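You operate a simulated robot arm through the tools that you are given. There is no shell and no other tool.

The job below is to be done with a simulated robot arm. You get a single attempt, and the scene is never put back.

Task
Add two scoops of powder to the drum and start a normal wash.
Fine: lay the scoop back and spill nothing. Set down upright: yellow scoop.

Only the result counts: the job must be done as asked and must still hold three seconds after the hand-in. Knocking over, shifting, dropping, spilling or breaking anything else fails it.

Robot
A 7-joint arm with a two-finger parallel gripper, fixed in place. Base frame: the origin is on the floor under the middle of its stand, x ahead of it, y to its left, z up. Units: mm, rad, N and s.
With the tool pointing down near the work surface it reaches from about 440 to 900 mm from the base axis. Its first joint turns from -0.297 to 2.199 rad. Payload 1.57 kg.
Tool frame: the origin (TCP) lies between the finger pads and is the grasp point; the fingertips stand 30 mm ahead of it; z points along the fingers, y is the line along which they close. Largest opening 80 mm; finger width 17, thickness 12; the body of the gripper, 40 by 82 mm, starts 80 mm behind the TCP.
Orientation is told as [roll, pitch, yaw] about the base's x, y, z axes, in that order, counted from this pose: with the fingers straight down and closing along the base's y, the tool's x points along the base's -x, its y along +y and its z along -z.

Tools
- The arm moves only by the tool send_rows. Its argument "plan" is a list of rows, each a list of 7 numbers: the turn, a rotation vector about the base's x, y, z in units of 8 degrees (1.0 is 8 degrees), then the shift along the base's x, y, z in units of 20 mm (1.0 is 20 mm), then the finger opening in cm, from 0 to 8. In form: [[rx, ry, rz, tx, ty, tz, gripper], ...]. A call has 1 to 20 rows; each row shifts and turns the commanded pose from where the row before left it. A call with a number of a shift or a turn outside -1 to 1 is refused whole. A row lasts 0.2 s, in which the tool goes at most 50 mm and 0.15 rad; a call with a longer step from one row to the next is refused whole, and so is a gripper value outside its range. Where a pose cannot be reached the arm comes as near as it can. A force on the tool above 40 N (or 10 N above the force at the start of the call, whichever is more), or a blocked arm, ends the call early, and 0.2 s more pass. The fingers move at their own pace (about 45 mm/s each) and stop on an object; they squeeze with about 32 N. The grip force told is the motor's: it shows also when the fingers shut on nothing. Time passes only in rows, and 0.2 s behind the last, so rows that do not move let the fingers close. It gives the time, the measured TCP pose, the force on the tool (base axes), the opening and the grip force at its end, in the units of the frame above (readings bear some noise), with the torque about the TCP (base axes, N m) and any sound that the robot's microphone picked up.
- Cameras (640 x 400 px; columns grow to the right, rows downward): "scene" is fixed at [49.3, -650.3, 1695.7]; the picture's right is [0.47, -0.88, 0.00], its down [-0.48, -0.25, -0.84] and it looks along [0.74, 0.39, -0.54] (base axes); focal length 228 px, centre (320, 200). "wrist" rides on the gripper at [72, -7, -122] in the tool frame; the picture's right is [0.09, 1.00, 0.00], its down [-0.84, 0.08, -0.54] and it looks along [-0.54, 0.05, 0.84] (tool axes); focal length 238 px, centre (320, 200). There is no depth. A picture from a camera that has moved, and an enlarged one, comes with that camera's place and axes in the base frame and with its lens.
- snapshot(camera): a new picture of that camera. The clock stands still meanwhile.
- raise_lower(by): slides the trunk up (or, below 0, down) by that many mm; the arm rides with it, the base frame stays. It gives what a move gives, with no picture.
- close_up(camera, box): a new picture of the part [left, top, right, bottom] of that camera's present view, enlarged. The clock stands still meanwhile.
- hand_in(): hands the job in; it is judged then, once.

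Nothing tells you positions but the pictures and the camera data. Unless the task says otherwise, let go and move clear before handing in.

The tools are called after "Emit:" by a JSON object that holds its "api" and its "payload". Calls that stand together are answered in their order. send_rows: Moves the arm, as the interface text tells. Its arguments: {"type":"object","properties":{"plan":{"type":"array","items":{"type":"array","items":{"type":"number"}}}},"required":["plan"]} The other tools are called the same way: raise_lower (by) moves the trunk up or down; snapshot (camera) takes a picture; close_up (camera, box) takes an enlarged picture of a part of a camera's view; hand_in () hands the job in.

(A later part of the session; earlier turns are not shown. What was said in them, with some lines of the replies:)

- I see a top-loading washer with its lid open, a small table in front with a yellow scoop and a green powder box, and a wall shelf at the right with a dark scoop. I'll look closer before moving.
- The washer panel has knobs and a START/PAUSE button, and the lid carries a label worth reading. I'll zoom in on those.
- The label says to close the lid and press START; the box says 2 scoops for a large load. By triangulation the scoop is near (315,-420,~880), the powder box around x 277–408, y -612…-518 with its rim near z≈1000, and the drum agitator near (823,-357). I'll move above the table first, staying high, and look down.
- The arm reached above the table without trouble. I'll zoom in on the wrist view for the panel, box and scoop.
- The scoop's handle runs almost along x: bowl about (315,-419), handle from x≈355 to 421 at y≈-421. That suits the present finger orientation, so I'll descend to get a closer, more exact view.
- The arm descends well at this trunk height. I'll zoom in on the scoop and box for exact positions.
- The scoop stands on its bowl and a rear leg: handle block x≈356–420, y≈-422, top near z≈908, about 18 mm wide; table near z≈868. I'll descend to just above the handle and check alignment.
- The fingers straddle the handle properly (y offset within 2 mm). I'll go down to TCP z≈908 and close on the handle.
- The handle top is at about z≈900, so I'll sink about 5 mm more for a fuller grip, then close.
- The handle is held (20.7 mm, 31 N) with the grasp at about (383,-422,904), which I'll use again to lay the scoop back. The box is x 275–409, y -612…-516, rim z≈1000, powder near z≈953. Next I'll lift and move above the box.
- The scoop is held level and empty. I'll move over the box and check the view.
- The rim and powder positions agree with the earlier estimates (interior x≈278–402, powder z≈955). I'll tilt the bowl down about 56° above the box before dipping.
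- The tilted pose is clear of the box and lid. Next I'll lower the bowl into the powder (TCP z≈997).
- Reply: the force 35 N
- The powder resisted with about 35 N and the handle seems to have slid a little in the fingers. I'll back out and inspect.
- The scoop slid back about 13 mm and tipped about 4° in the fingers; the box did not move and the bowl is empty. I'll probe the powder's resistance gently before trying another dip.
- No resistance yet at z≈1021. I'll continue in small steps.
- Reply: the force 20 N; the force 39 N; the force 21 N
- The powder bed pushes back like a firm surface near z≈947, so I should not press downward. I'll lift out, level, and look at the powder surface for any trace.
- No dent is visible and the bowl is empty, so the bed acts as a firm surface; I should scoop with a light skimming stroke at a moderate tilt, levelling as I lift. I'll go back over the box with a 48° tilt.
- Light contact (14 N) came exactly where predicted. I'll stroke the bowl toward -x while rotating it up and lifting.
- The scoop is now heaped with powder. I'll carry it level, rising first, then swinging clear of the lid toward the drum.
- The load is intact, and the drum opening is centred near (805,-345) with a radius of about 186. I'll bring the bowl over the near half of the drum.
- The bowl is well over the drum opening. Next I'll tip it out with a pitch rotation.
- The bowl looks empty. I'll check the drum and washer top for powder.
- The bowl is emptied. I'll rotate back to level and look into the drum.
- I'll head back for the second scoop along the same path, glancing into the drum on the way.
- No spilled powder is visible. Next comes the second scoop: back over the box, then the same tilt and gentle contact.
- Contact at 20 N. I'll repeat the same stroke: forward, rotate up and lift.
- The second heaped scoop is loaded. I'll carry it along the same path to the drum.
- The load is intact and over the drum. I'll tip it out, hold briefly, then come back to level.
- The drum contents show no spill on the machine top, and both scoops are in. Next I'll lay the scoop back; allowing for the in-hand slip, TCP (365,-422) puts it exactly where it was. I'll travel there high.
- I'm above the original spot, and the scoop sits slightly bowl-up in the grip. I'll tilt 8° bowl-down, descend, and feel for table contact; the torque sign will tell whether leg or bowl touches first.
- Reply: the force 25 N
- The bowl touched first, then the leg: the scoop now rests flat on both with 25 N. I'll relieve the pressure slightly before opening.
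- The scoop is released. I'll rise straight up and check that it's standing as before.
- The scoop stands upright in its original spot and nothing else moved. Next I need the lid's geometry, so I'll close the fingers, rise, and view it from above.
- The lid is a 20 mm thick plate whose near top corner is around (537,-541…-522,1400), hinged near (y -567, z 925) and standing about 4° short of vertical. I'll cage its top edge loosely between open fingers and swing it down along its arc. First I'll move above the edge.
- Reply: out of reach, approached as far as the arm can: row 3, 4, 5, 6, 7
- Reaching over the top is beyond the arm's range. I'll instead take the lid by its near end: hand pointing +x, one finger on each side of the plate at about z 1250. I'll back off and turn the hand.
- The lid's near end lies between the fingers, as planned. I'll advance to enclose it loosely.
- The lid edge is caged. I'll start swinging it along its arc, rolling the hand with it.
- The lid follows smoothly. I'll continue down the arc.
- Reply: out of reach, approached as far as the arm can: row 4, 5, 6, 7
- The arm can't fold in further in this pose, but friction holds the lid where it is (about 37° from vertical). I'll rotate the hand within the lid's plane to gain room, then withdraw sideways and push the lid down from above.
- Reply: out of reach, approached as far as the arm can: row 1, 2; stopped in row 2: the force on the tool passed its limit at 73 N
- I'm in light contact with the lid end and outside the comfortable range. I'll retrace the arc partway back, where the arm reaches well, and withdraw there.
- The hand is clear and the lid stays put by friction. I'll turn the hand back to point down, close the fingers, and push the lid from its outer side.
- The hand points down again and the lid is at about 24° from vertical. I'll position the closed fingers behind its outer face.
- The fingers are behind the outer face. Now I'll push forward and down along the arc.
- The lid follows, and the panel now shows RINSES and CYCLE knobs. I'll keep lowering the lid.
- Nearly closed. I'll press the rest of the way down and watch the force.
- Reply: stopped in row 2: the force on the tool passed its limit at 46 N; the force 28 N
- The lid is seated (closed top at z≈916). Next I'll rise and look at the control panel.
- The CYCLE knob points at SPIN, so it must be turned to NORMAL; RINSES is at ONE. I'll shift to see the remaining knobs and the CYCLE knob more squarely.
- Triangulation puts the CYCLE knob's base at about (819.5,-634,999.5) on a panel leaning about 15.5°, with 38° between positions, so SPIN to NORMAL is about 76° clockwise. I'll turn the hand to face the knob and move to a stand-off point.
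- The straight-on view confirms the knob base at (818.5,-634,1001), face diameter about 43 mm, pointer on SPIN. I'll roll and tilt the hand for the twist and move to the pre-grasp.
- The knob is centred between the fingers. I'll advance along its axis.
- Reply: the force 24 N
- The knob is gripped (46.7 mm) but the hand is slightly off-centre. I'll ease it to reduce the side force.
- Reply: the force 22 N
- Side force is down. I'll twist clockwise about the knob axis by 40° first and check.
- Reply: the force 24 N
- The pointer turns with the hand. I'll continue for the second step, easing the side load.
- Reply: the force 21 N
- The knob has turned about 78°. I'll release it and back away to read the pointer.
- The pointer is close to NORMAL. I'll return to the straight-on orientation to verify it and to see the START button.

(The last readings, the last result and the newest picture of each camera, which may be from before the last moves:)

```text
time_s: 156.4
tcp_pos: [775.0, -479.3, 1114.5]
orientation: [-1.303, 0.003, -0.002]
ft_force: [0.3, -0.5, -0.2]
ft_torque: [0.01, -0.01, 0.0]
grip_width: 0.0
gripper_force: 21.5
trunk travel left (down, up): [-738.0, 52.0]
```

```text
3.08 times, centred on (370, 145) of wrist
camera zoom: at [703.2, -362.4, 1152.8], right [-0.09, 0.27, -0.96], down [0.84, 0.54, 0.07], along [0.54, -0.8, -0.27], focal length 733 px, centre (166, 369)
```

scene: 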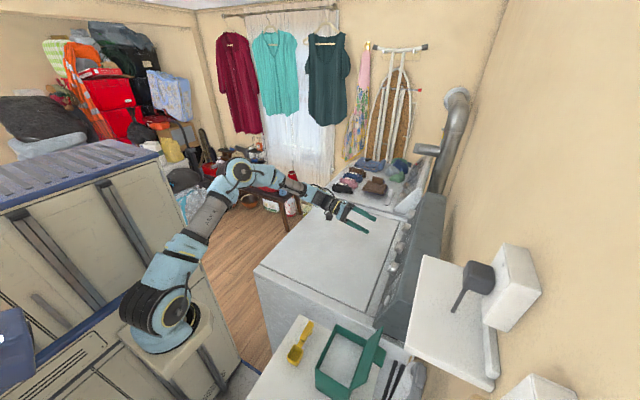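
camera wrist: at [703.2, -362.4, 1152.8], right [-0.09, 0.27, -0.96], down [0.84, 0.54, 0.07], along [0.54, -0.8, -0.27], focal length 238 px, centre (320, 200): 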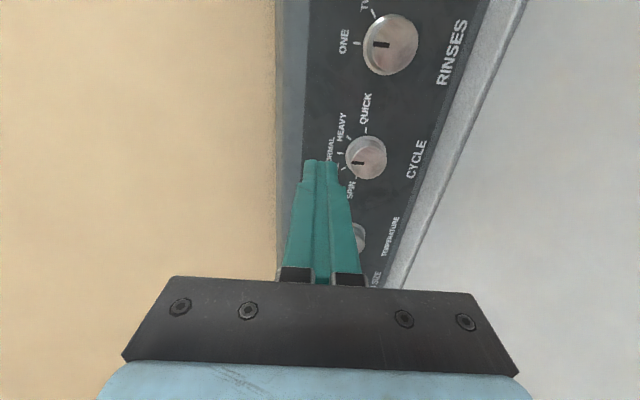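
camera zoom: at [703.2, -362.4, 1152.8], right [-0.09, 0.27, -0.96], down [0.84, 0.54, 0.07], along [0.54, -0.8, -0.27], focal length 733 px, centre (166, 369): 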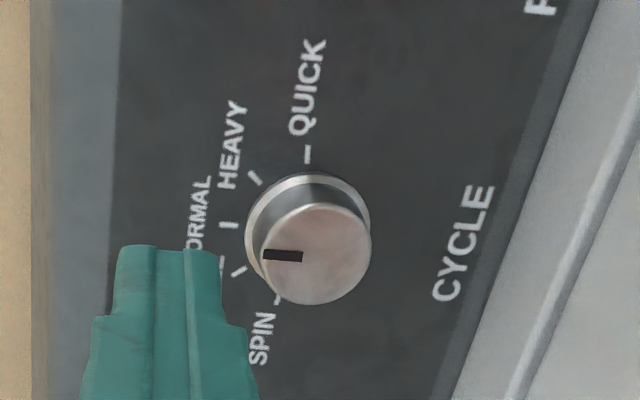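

The pointer now sits on NORMAL. Next I'll move along the panel to the START/PAUSE button at about (540,-634,1025).

Emit:
{"api": "send_rows", "payload": {"plan": [[0, 0, 0, -0.9, 0, 0, 0], [0, 0, 0, -0.9, 0, 0, 0], [0, 0, 0, -0.9, 0, 0, 0], [0, 0, 0, -0.9, 0, 0, 0], [0, 0, 0, -0.9, 0, 0, 0], [0, 0, 0, -0.9, 0, 0, 0], [0, 0, 0, -0.9, 0, 0, 0], [0, 0, 0, -0.9, 0, 0, 0], [0, 0, 0, -0.9, 0, 0, 0], [0, 0, 0, -0.9, 0, 0, 0], [0, 0, 0, -0.9, 0, 0, 0], [0, 0, 0, -0.9, 0, 0, 0], [0, 0, 0, -0.9, 0, 0, 0], [0, 0, 0, -0.9, 0, 0, 0], [0, 0, 0, 0, 0, 0, 0]]}}

Emit:
{"api": "snapshot", "payload": {"camera": "wrist"}}

Emit:
{"api": "snapshot", "payload": {"camera": "scene"}}

```text
time_s: 159.6
tcp_pos: [522.5, -477.2, 1114.9]
orientation: [-1.301, 0.002, 0.001]
ft_force: [-0.1, 0.3, 0.3]
ft_torque: [0.02, -0.03, 0.02]
grip_width: 0.1
gripper_force: 21.2
trunk travel left (down, up): [-738.0, 52.0]
```

```text
taken
camera wrist: at [449.6, -361.9, 1152.6], right [-0.09, 0.27, -0.96], down [0.84, 0.54, 0.07], along [0.54, -0.8, -0.27], focal length 238 px, centre (320, 200)
```

wrist: 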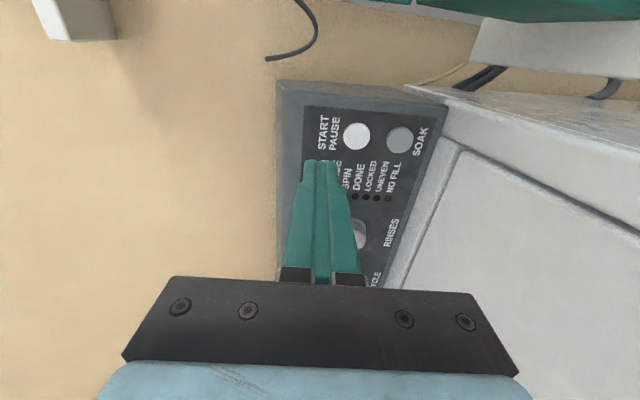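

```text
taken
```

scene: 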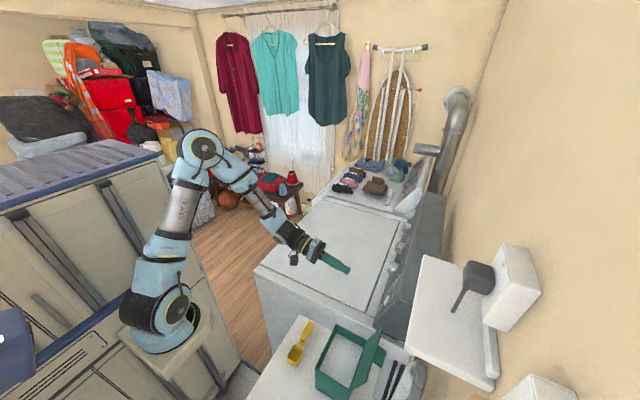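

Emit:
{"api": "close_up", "payload": {"camera": "wrist", "box": [290, 90, 450, 190]}}

```text
4.00 times, centred on (370, 140) of wrist
camera zoom: at [449.6, -361.9, 1152.6], right [-0.09, 0.27, -0.96], down [0.84, 0.54, 0.07], along [0.54, -0.8, -0.27], focal length 953 px, centre (120, 440)
```

zoom: 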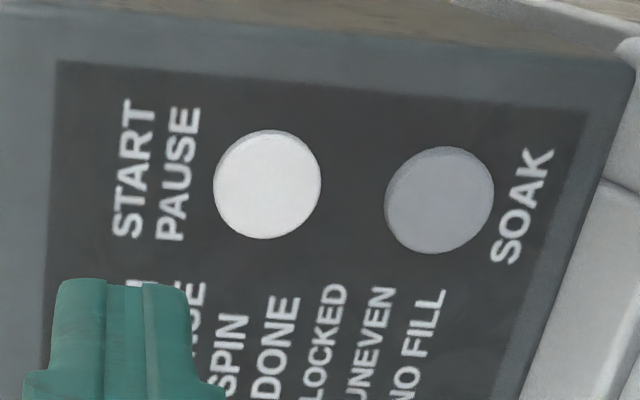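

START is at about (539,-632,1021). I'll move the closed fingertips to a point 25 mm in front of it.

Emit:
{"api": "send_rows", "payload": {"plan": [[0, 0, 0, 0.14, -0.845, -0.66, 0], [0, 0, 0, 0.14, -0.845, -0.66, 0], [0, 0, 0, 0.14, -0.845, -0.66, 0], [0, 0, 0, 0.14, -0.845, -0.66, 0], [0, 0, 0, 0.14, -0.845, -0.66, 0], [0, 0, 0, 0.14, -0.845, -0.66, 0], [0, 0, 0, 0, 0, 0, 0]]}}

Emit:
{"api": "snapshot", "payload": {"camera": "wrist"}}

Emit:
{"api": "close_up", "payload": {"camera": "scene", "box": [340, 240, 440, 320]}}

```text
time_s: 161.2
tcp_pos: [538.5, -579.5, 1033.1]
orientation: [-1.303, 0.003, -0.002]
ft_force: [-0.3, 0.2, -0.7]
ft_torque: [0.0, 0.0, 0.01]
grip_width: 0.0
gripper_force: 21.3
trunk travel left (down, up): [-738.0, 52.0]
```

```text
taken
camera wrist: at [465.6, -462.8, 1072.8], right [-0.09, 0.27, -0.96], down [0.84, 0.54, 0.07], along [0.54, -0.8, -0.27], focal length 238 px, centre (320, 200)
```

wrist: 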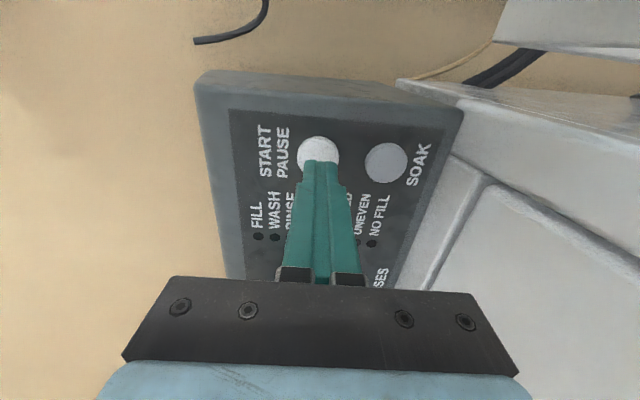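

```text
5.00 times, centred on (390, 280) of scene
camera zoom: at [49.3, -650.3, 1695.7], right [0.47, -0.88, 0.0], down [-0.48, -0.25, -0.84], along [0.74, 0.39, -0.54], focal length 1142 px, centre (-30, -200)
```

zoom: 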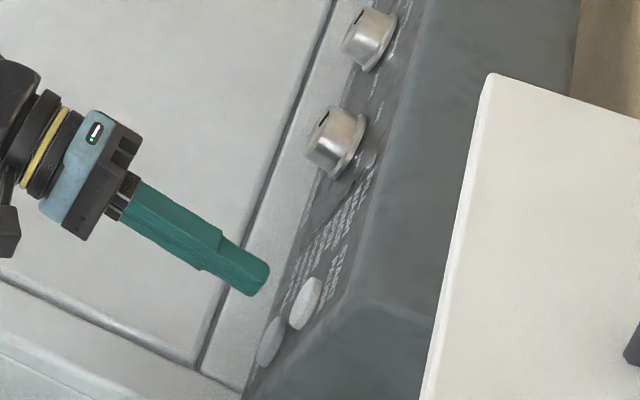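

The fingertips line up with START. I'll approach and press in small steps.

Emit:
{"api": "send_rows", "payload": {"plan": [[0, 0, 0, 0, -0.4, -0.11, 0], [0, 0, 0, 0, -0.38, -0.1, 0], [0, 0, 0, 0, 0, 0, 0]]}}

Emit:
{"api": "send_rows", "payload": {"plan": [[0, 0, 0, 0, -0.1, -0.027, 0], [0, 0, 0, 0, -0.1, -0.027, 0], [0, 0, 0, 0, 0, 0, 0]]}}

Emit:
{"api": "close_up", "payload": {"camera": "wrist", "box": [200, 70, 460, 290]}}

```text
time_s: 162.0
tcp_pos: [539.2, -594.4, 1030.4]
orientation: [-1.302, 0.001, 0.0]
ft_force: [-0.1, 0.3, 0.6]
ft_torque: [-0.01, -0.01, 0.02]
grip_width: 0.1
gripper_force: 21.2
trunk travel left (down, up): [-738.0, 52.0]
```

```text
time_s: 162.8
tcp_pos: [538.9, -597.9, 1029.6]
orientation: [-1.302, 0.001, -0.002]
ft_force: [0.1, 0.5, -0.4]
ft_torque: [0.01, 0.01, -0.01]
grip_width: 0.2
gripper_force: 21.2
trunk travel left (down, up): [-738.0, 52.0]
```

```text
1.82 times, centred on (330, 180) of wrist
camera zoom: at [466.4, -483.2, 1068.2], right [-0.09, 0.26, -0.96], down [0.84, 0.54, 0.07], along [0.54, -0.8, -0.27], focal length 433 px, centre (302, 236)
```

zoom: 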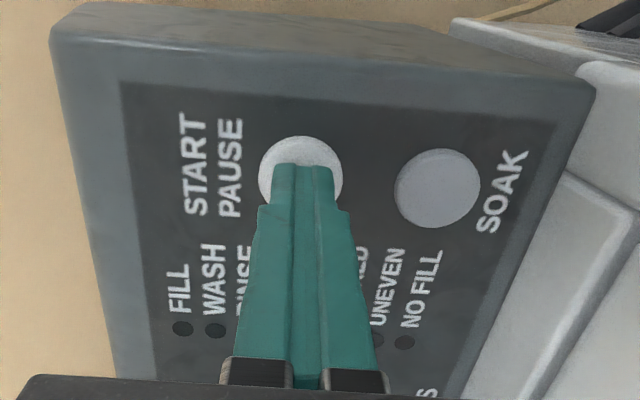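

Emit:
{"api": "send_rows", "payload": {"plan": [[0, 0, 0, 0, -0.1, -0.027, 0], [0, 0, 0, 0, 0, 0, 0]]}}

Emit:
{"api": "send_rows", "payload": {"plan": [[0, 0, 0, 0, -0.1, -0.027, 0], [0, 0, 0, 0, 0, 0, 0]]}}

Emit:
{"api": "send_rows", "payload": {"plan": [[0, 0, 0, 0, -0.1, -0.027, 0], [0, 0, 0, 0, 0, 0, 0]]}}

```text
time_s: 163.4
tcp_pos: [540.1, -601.4, 1029.2]
orientation: [-1.301, 0.001, 0.002]
ft_force: [-0.8, -0.8, -0.5]
ft_torque: [-0.01, 0.01, 0.04]
grip_width: 0.0
gripper_force: 21.1
trunk travel left (down, up): [-738.0, 52.0]
```

```text
time_s: 164.0
tcp_pos: [539.8, -604.0, 1028.4]
orientation: [-1.302, 0.001, 0.0]
ft_force: [0.3, 0.8, -0.1]
ft_torque: [-0.03, -0.01, -0.01]
grip_width: 0.0
gripper_force: 21.1
trunk travel left (down, up): [-738.0, 52.0]
```

```text
time_s: 164.6
tcp_pos: [538.1, -605.0, 1028.3]
orientation: [-1.303, 0.002, -0.002]
ft_force: [1.1, 1.9, 1.4]
ft_torque: [-0.02, -0.03, -0.03]
grip_width: 0.0
gripper_force: 21.2
trunk travel left (down, up): [-738.0, 52.0]
heard: click
```

I heard a click, so the button has registered. I'll back off straight out and look at the indicator lamps.

Emit:
{"api": "send_rows", "payload": {"plan": [[0, 0, 0, 0, 0.4, 0.11, 0], [0, 0, 0, 0, 0.8, 0.22, 0], [0, 0, 0, 0, 0.9, 0.3, 0], [0, 0, 0, -0.2, 0.9, 0.5, 0], [0, 0, 0, -0.2, 0.9, 0.6, 0], [0, 0, 0, -0.2, 0.9, 0.6, 0], [0, 0, 0, -0.2, 0.9, 0.6, 0], [0, 0, 0, 0, 0, 0, 0]]}}

Emit:
{"api": "snapshot", "payload": {"camera": "wrist"}}

Emit:
{"api": "close_up", "payload": {"camera": "wrist", "box": [280, 80, 460, 220]}}

```text
time_s: 166.4
tcp_pos: [524.3, -490.4, 1086.9]
orientation: [-1.3, 0.003, 0.002]
ft_force: [-0.2, -0.2, -0.6]
ft_torque: [0.02, -0.03, 0.02]
grip_width: 0.2
gripper_force: 21.3
trunk travel left (down, up): [-738.0, 52.0]
```

```text
taken
camera wrist: at [450.8, -373.9, 1125.9], right [-0.09, 0.27, -0.96], down [0.84, 0.54, 0.07], along [0.54, -0.8, -0.27], focal length 238 px, centre (320, 200)
```

wrist: 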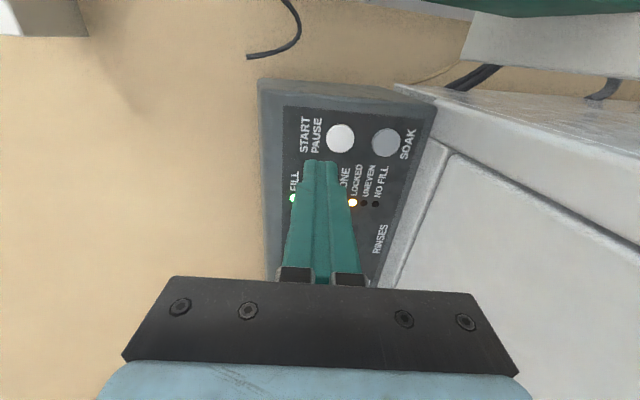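

```text
2.86 times, centred on (370, 150) of wrist
camera zoom: at [450.8, -373.9, 1125.9], right [-0.09, 0.27, -0.96], down [0.84, 0.54, 0.07], along [0.54, -0.8, -0.27], focal length 681 px, centre (177, 343)
```

zoom: 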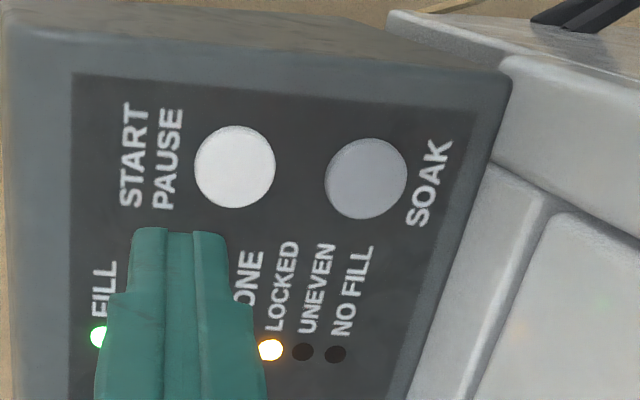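

FILL is lit green and LOCKED amber: the cycle has started. I'll move the arm clear, wait a little, and re-check everything before handing in.

Emit:
{"api": "send_rows", "payload": {"plan": [[1, 0, 0, 0, 0.2, 0.6, 0], [1, 0, 0, 0, 0.2, 0.6, 0], [1, 0, 0, 0, 0.2, 0.6, 0], [1, 0, 0, 0, 0.2, 0.6, 0], [1, 0, 0, 0, 0.2, 0.6, 0], [1, 0, 0, 0, 0.2, 0.6, 0], [1, 0, 0, 0, 0.2, 0.6, 0], [1, 0, 0, 0, 0.2, 0.6, 0], [1, 0, 0, 0, 0.2, 0.6, 0], [0.3125, 0, 0, 0, 0.2, 0.6, 0], [0, 0, 0, 0, 0, 0, 0]]}}

Emit:
{"api": "snapshot", "payload": {"camera": "wrist"}}

Emit:
{"api": "snapshot", "payload": {"camera": "scene"}}

```text
time_s: 168.8
tcp_pos: [523.5, -450.9, 1207.0]
orientation: [-0.001, 0.002, 0.003]
ft_force: [0.0, -0.5, 0.3]
ft_torque: [0.0, -0.03, 0.03]
grip_width: 0.3
gripper_force: 21.7
trunk travel left (down, up): [-738.0, 52.0]
```

```text
taken
camera wrist: at [450.7, -456.5, 1329.1], right [-0.09, 1.0, 0.0], down [0.84, 0.08, 0.54], along [0.54, 0.05, -0.84], focal length 238 px, centre (320, 200)
```

wrist: 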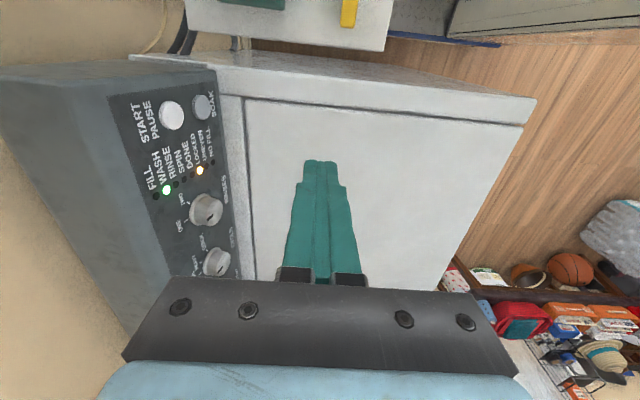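

```text
taken
```

scene: 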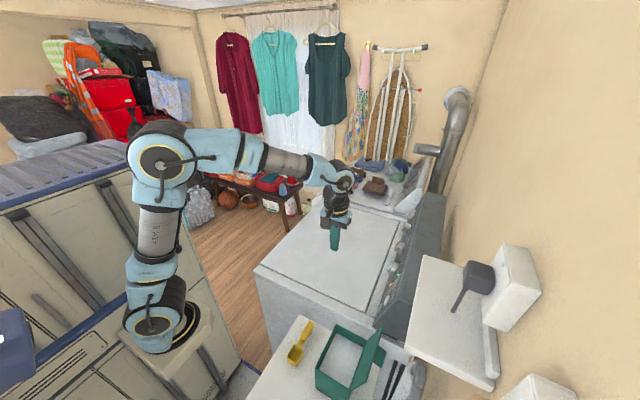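

WASH is now lit and the lid is locked, so the normal cycle is running. A last look (the clock stands still) at the table and panel.

Emit:
{"api": "close_up", "payload": {"camera": "scene", "box": [260, 290, 420, 400]}}

Emit:
{"api": "close_up", "payload": {"camera": "wrist", "box": [100, 70, 260, 280]}}

Emit:
{"api": "close_up", "payload": {"camera": "scene", "box": [250, 150, 450, 310]}}

```text
3.64 times, centred on (340, 345) of scene
camera zoom: at [49.3, -650.3, 1695.7], right [0.47, -0.88, 0.0], down [-0.48, -0.25, -0.84], along [0.74, 0.39, -0.54], focal length 830 px, centre (247, -327)
```

zoom: 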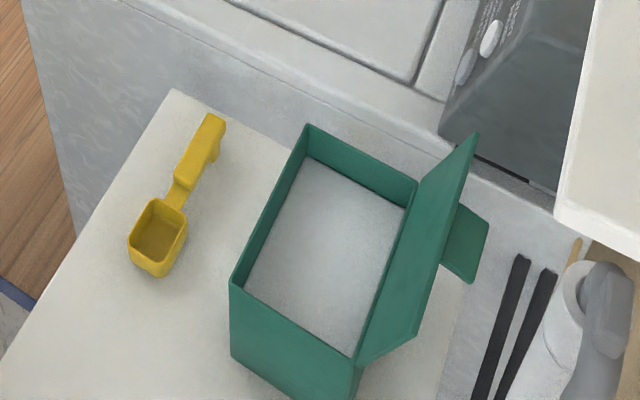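

```text
1.90 times, centred on (180, 175) of wrist
camera zoom: at [450.7, -456.5, 1329.1], right [-0.09, 1.0, 0.0], down [0.84, 0.08, 0.54], along [0.54, 0.05, -0.84], focal length 454 px, centre (587, 248)
```

zoom: 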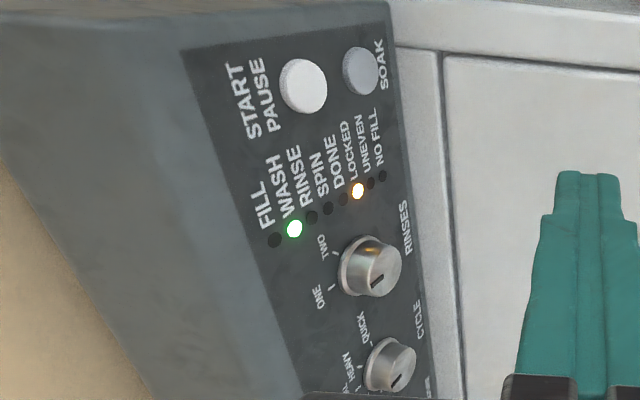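

```text
2.50 times, centred on (350, 230) of scene
camera zoom: at [49.3, -650.3, 1695.7], right [0.47, -0.88, 0.0], down [-0.48, -0.25, -0.84], along [0.74, 0.39, -0.54], focal length 571 px, centre (245, 125)
```

zoom: 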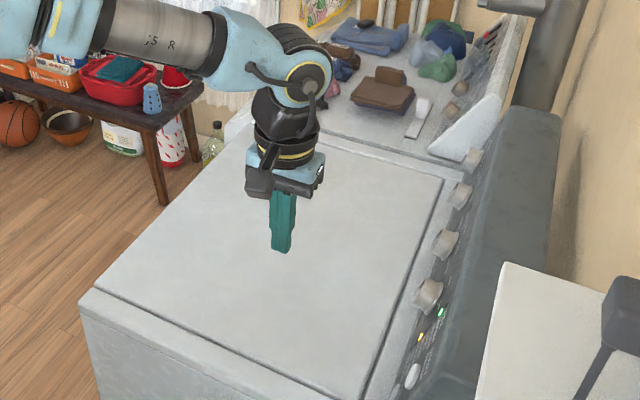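

The washer is running: WASH and LOCKED are lit and CYCLE is on NORMAL. The lid is shut, the yellow scoop stands upright where it was, and no powder is spilled. The gripper is empty and the arm is clear, so I'm handing in.

Emit:
{"api": "hand_in", "payload": {}}

```text
The job is handed in.
```

The job is done and handed in. Two scoops of powder went into the drum and a normal wash is running.

- **Powder:** both scoops were heaped, and the bowl was empty after each pour. I couldn't make out the powder on the drum floor, but none showed on the washer top, the table or the floor.
- **Scoop:** the yellow scoop is back upright where it was. The powder box didn't move.
- **Washer:** I closed the lid, turned CYCLE from SPIN to NORMAL and pressed START once. It clicked, and when I handed in, WASH and LOCKED were lit with no UNEVEN or NO FILL warning. I left RINSES, TEMPERATURE and LOAD SIZE as they were.

While closing the lid, the gripper's palm pressed briefly against its end (the call stopped at 73 N). I saw no damage and the lid closed normally afterwards.
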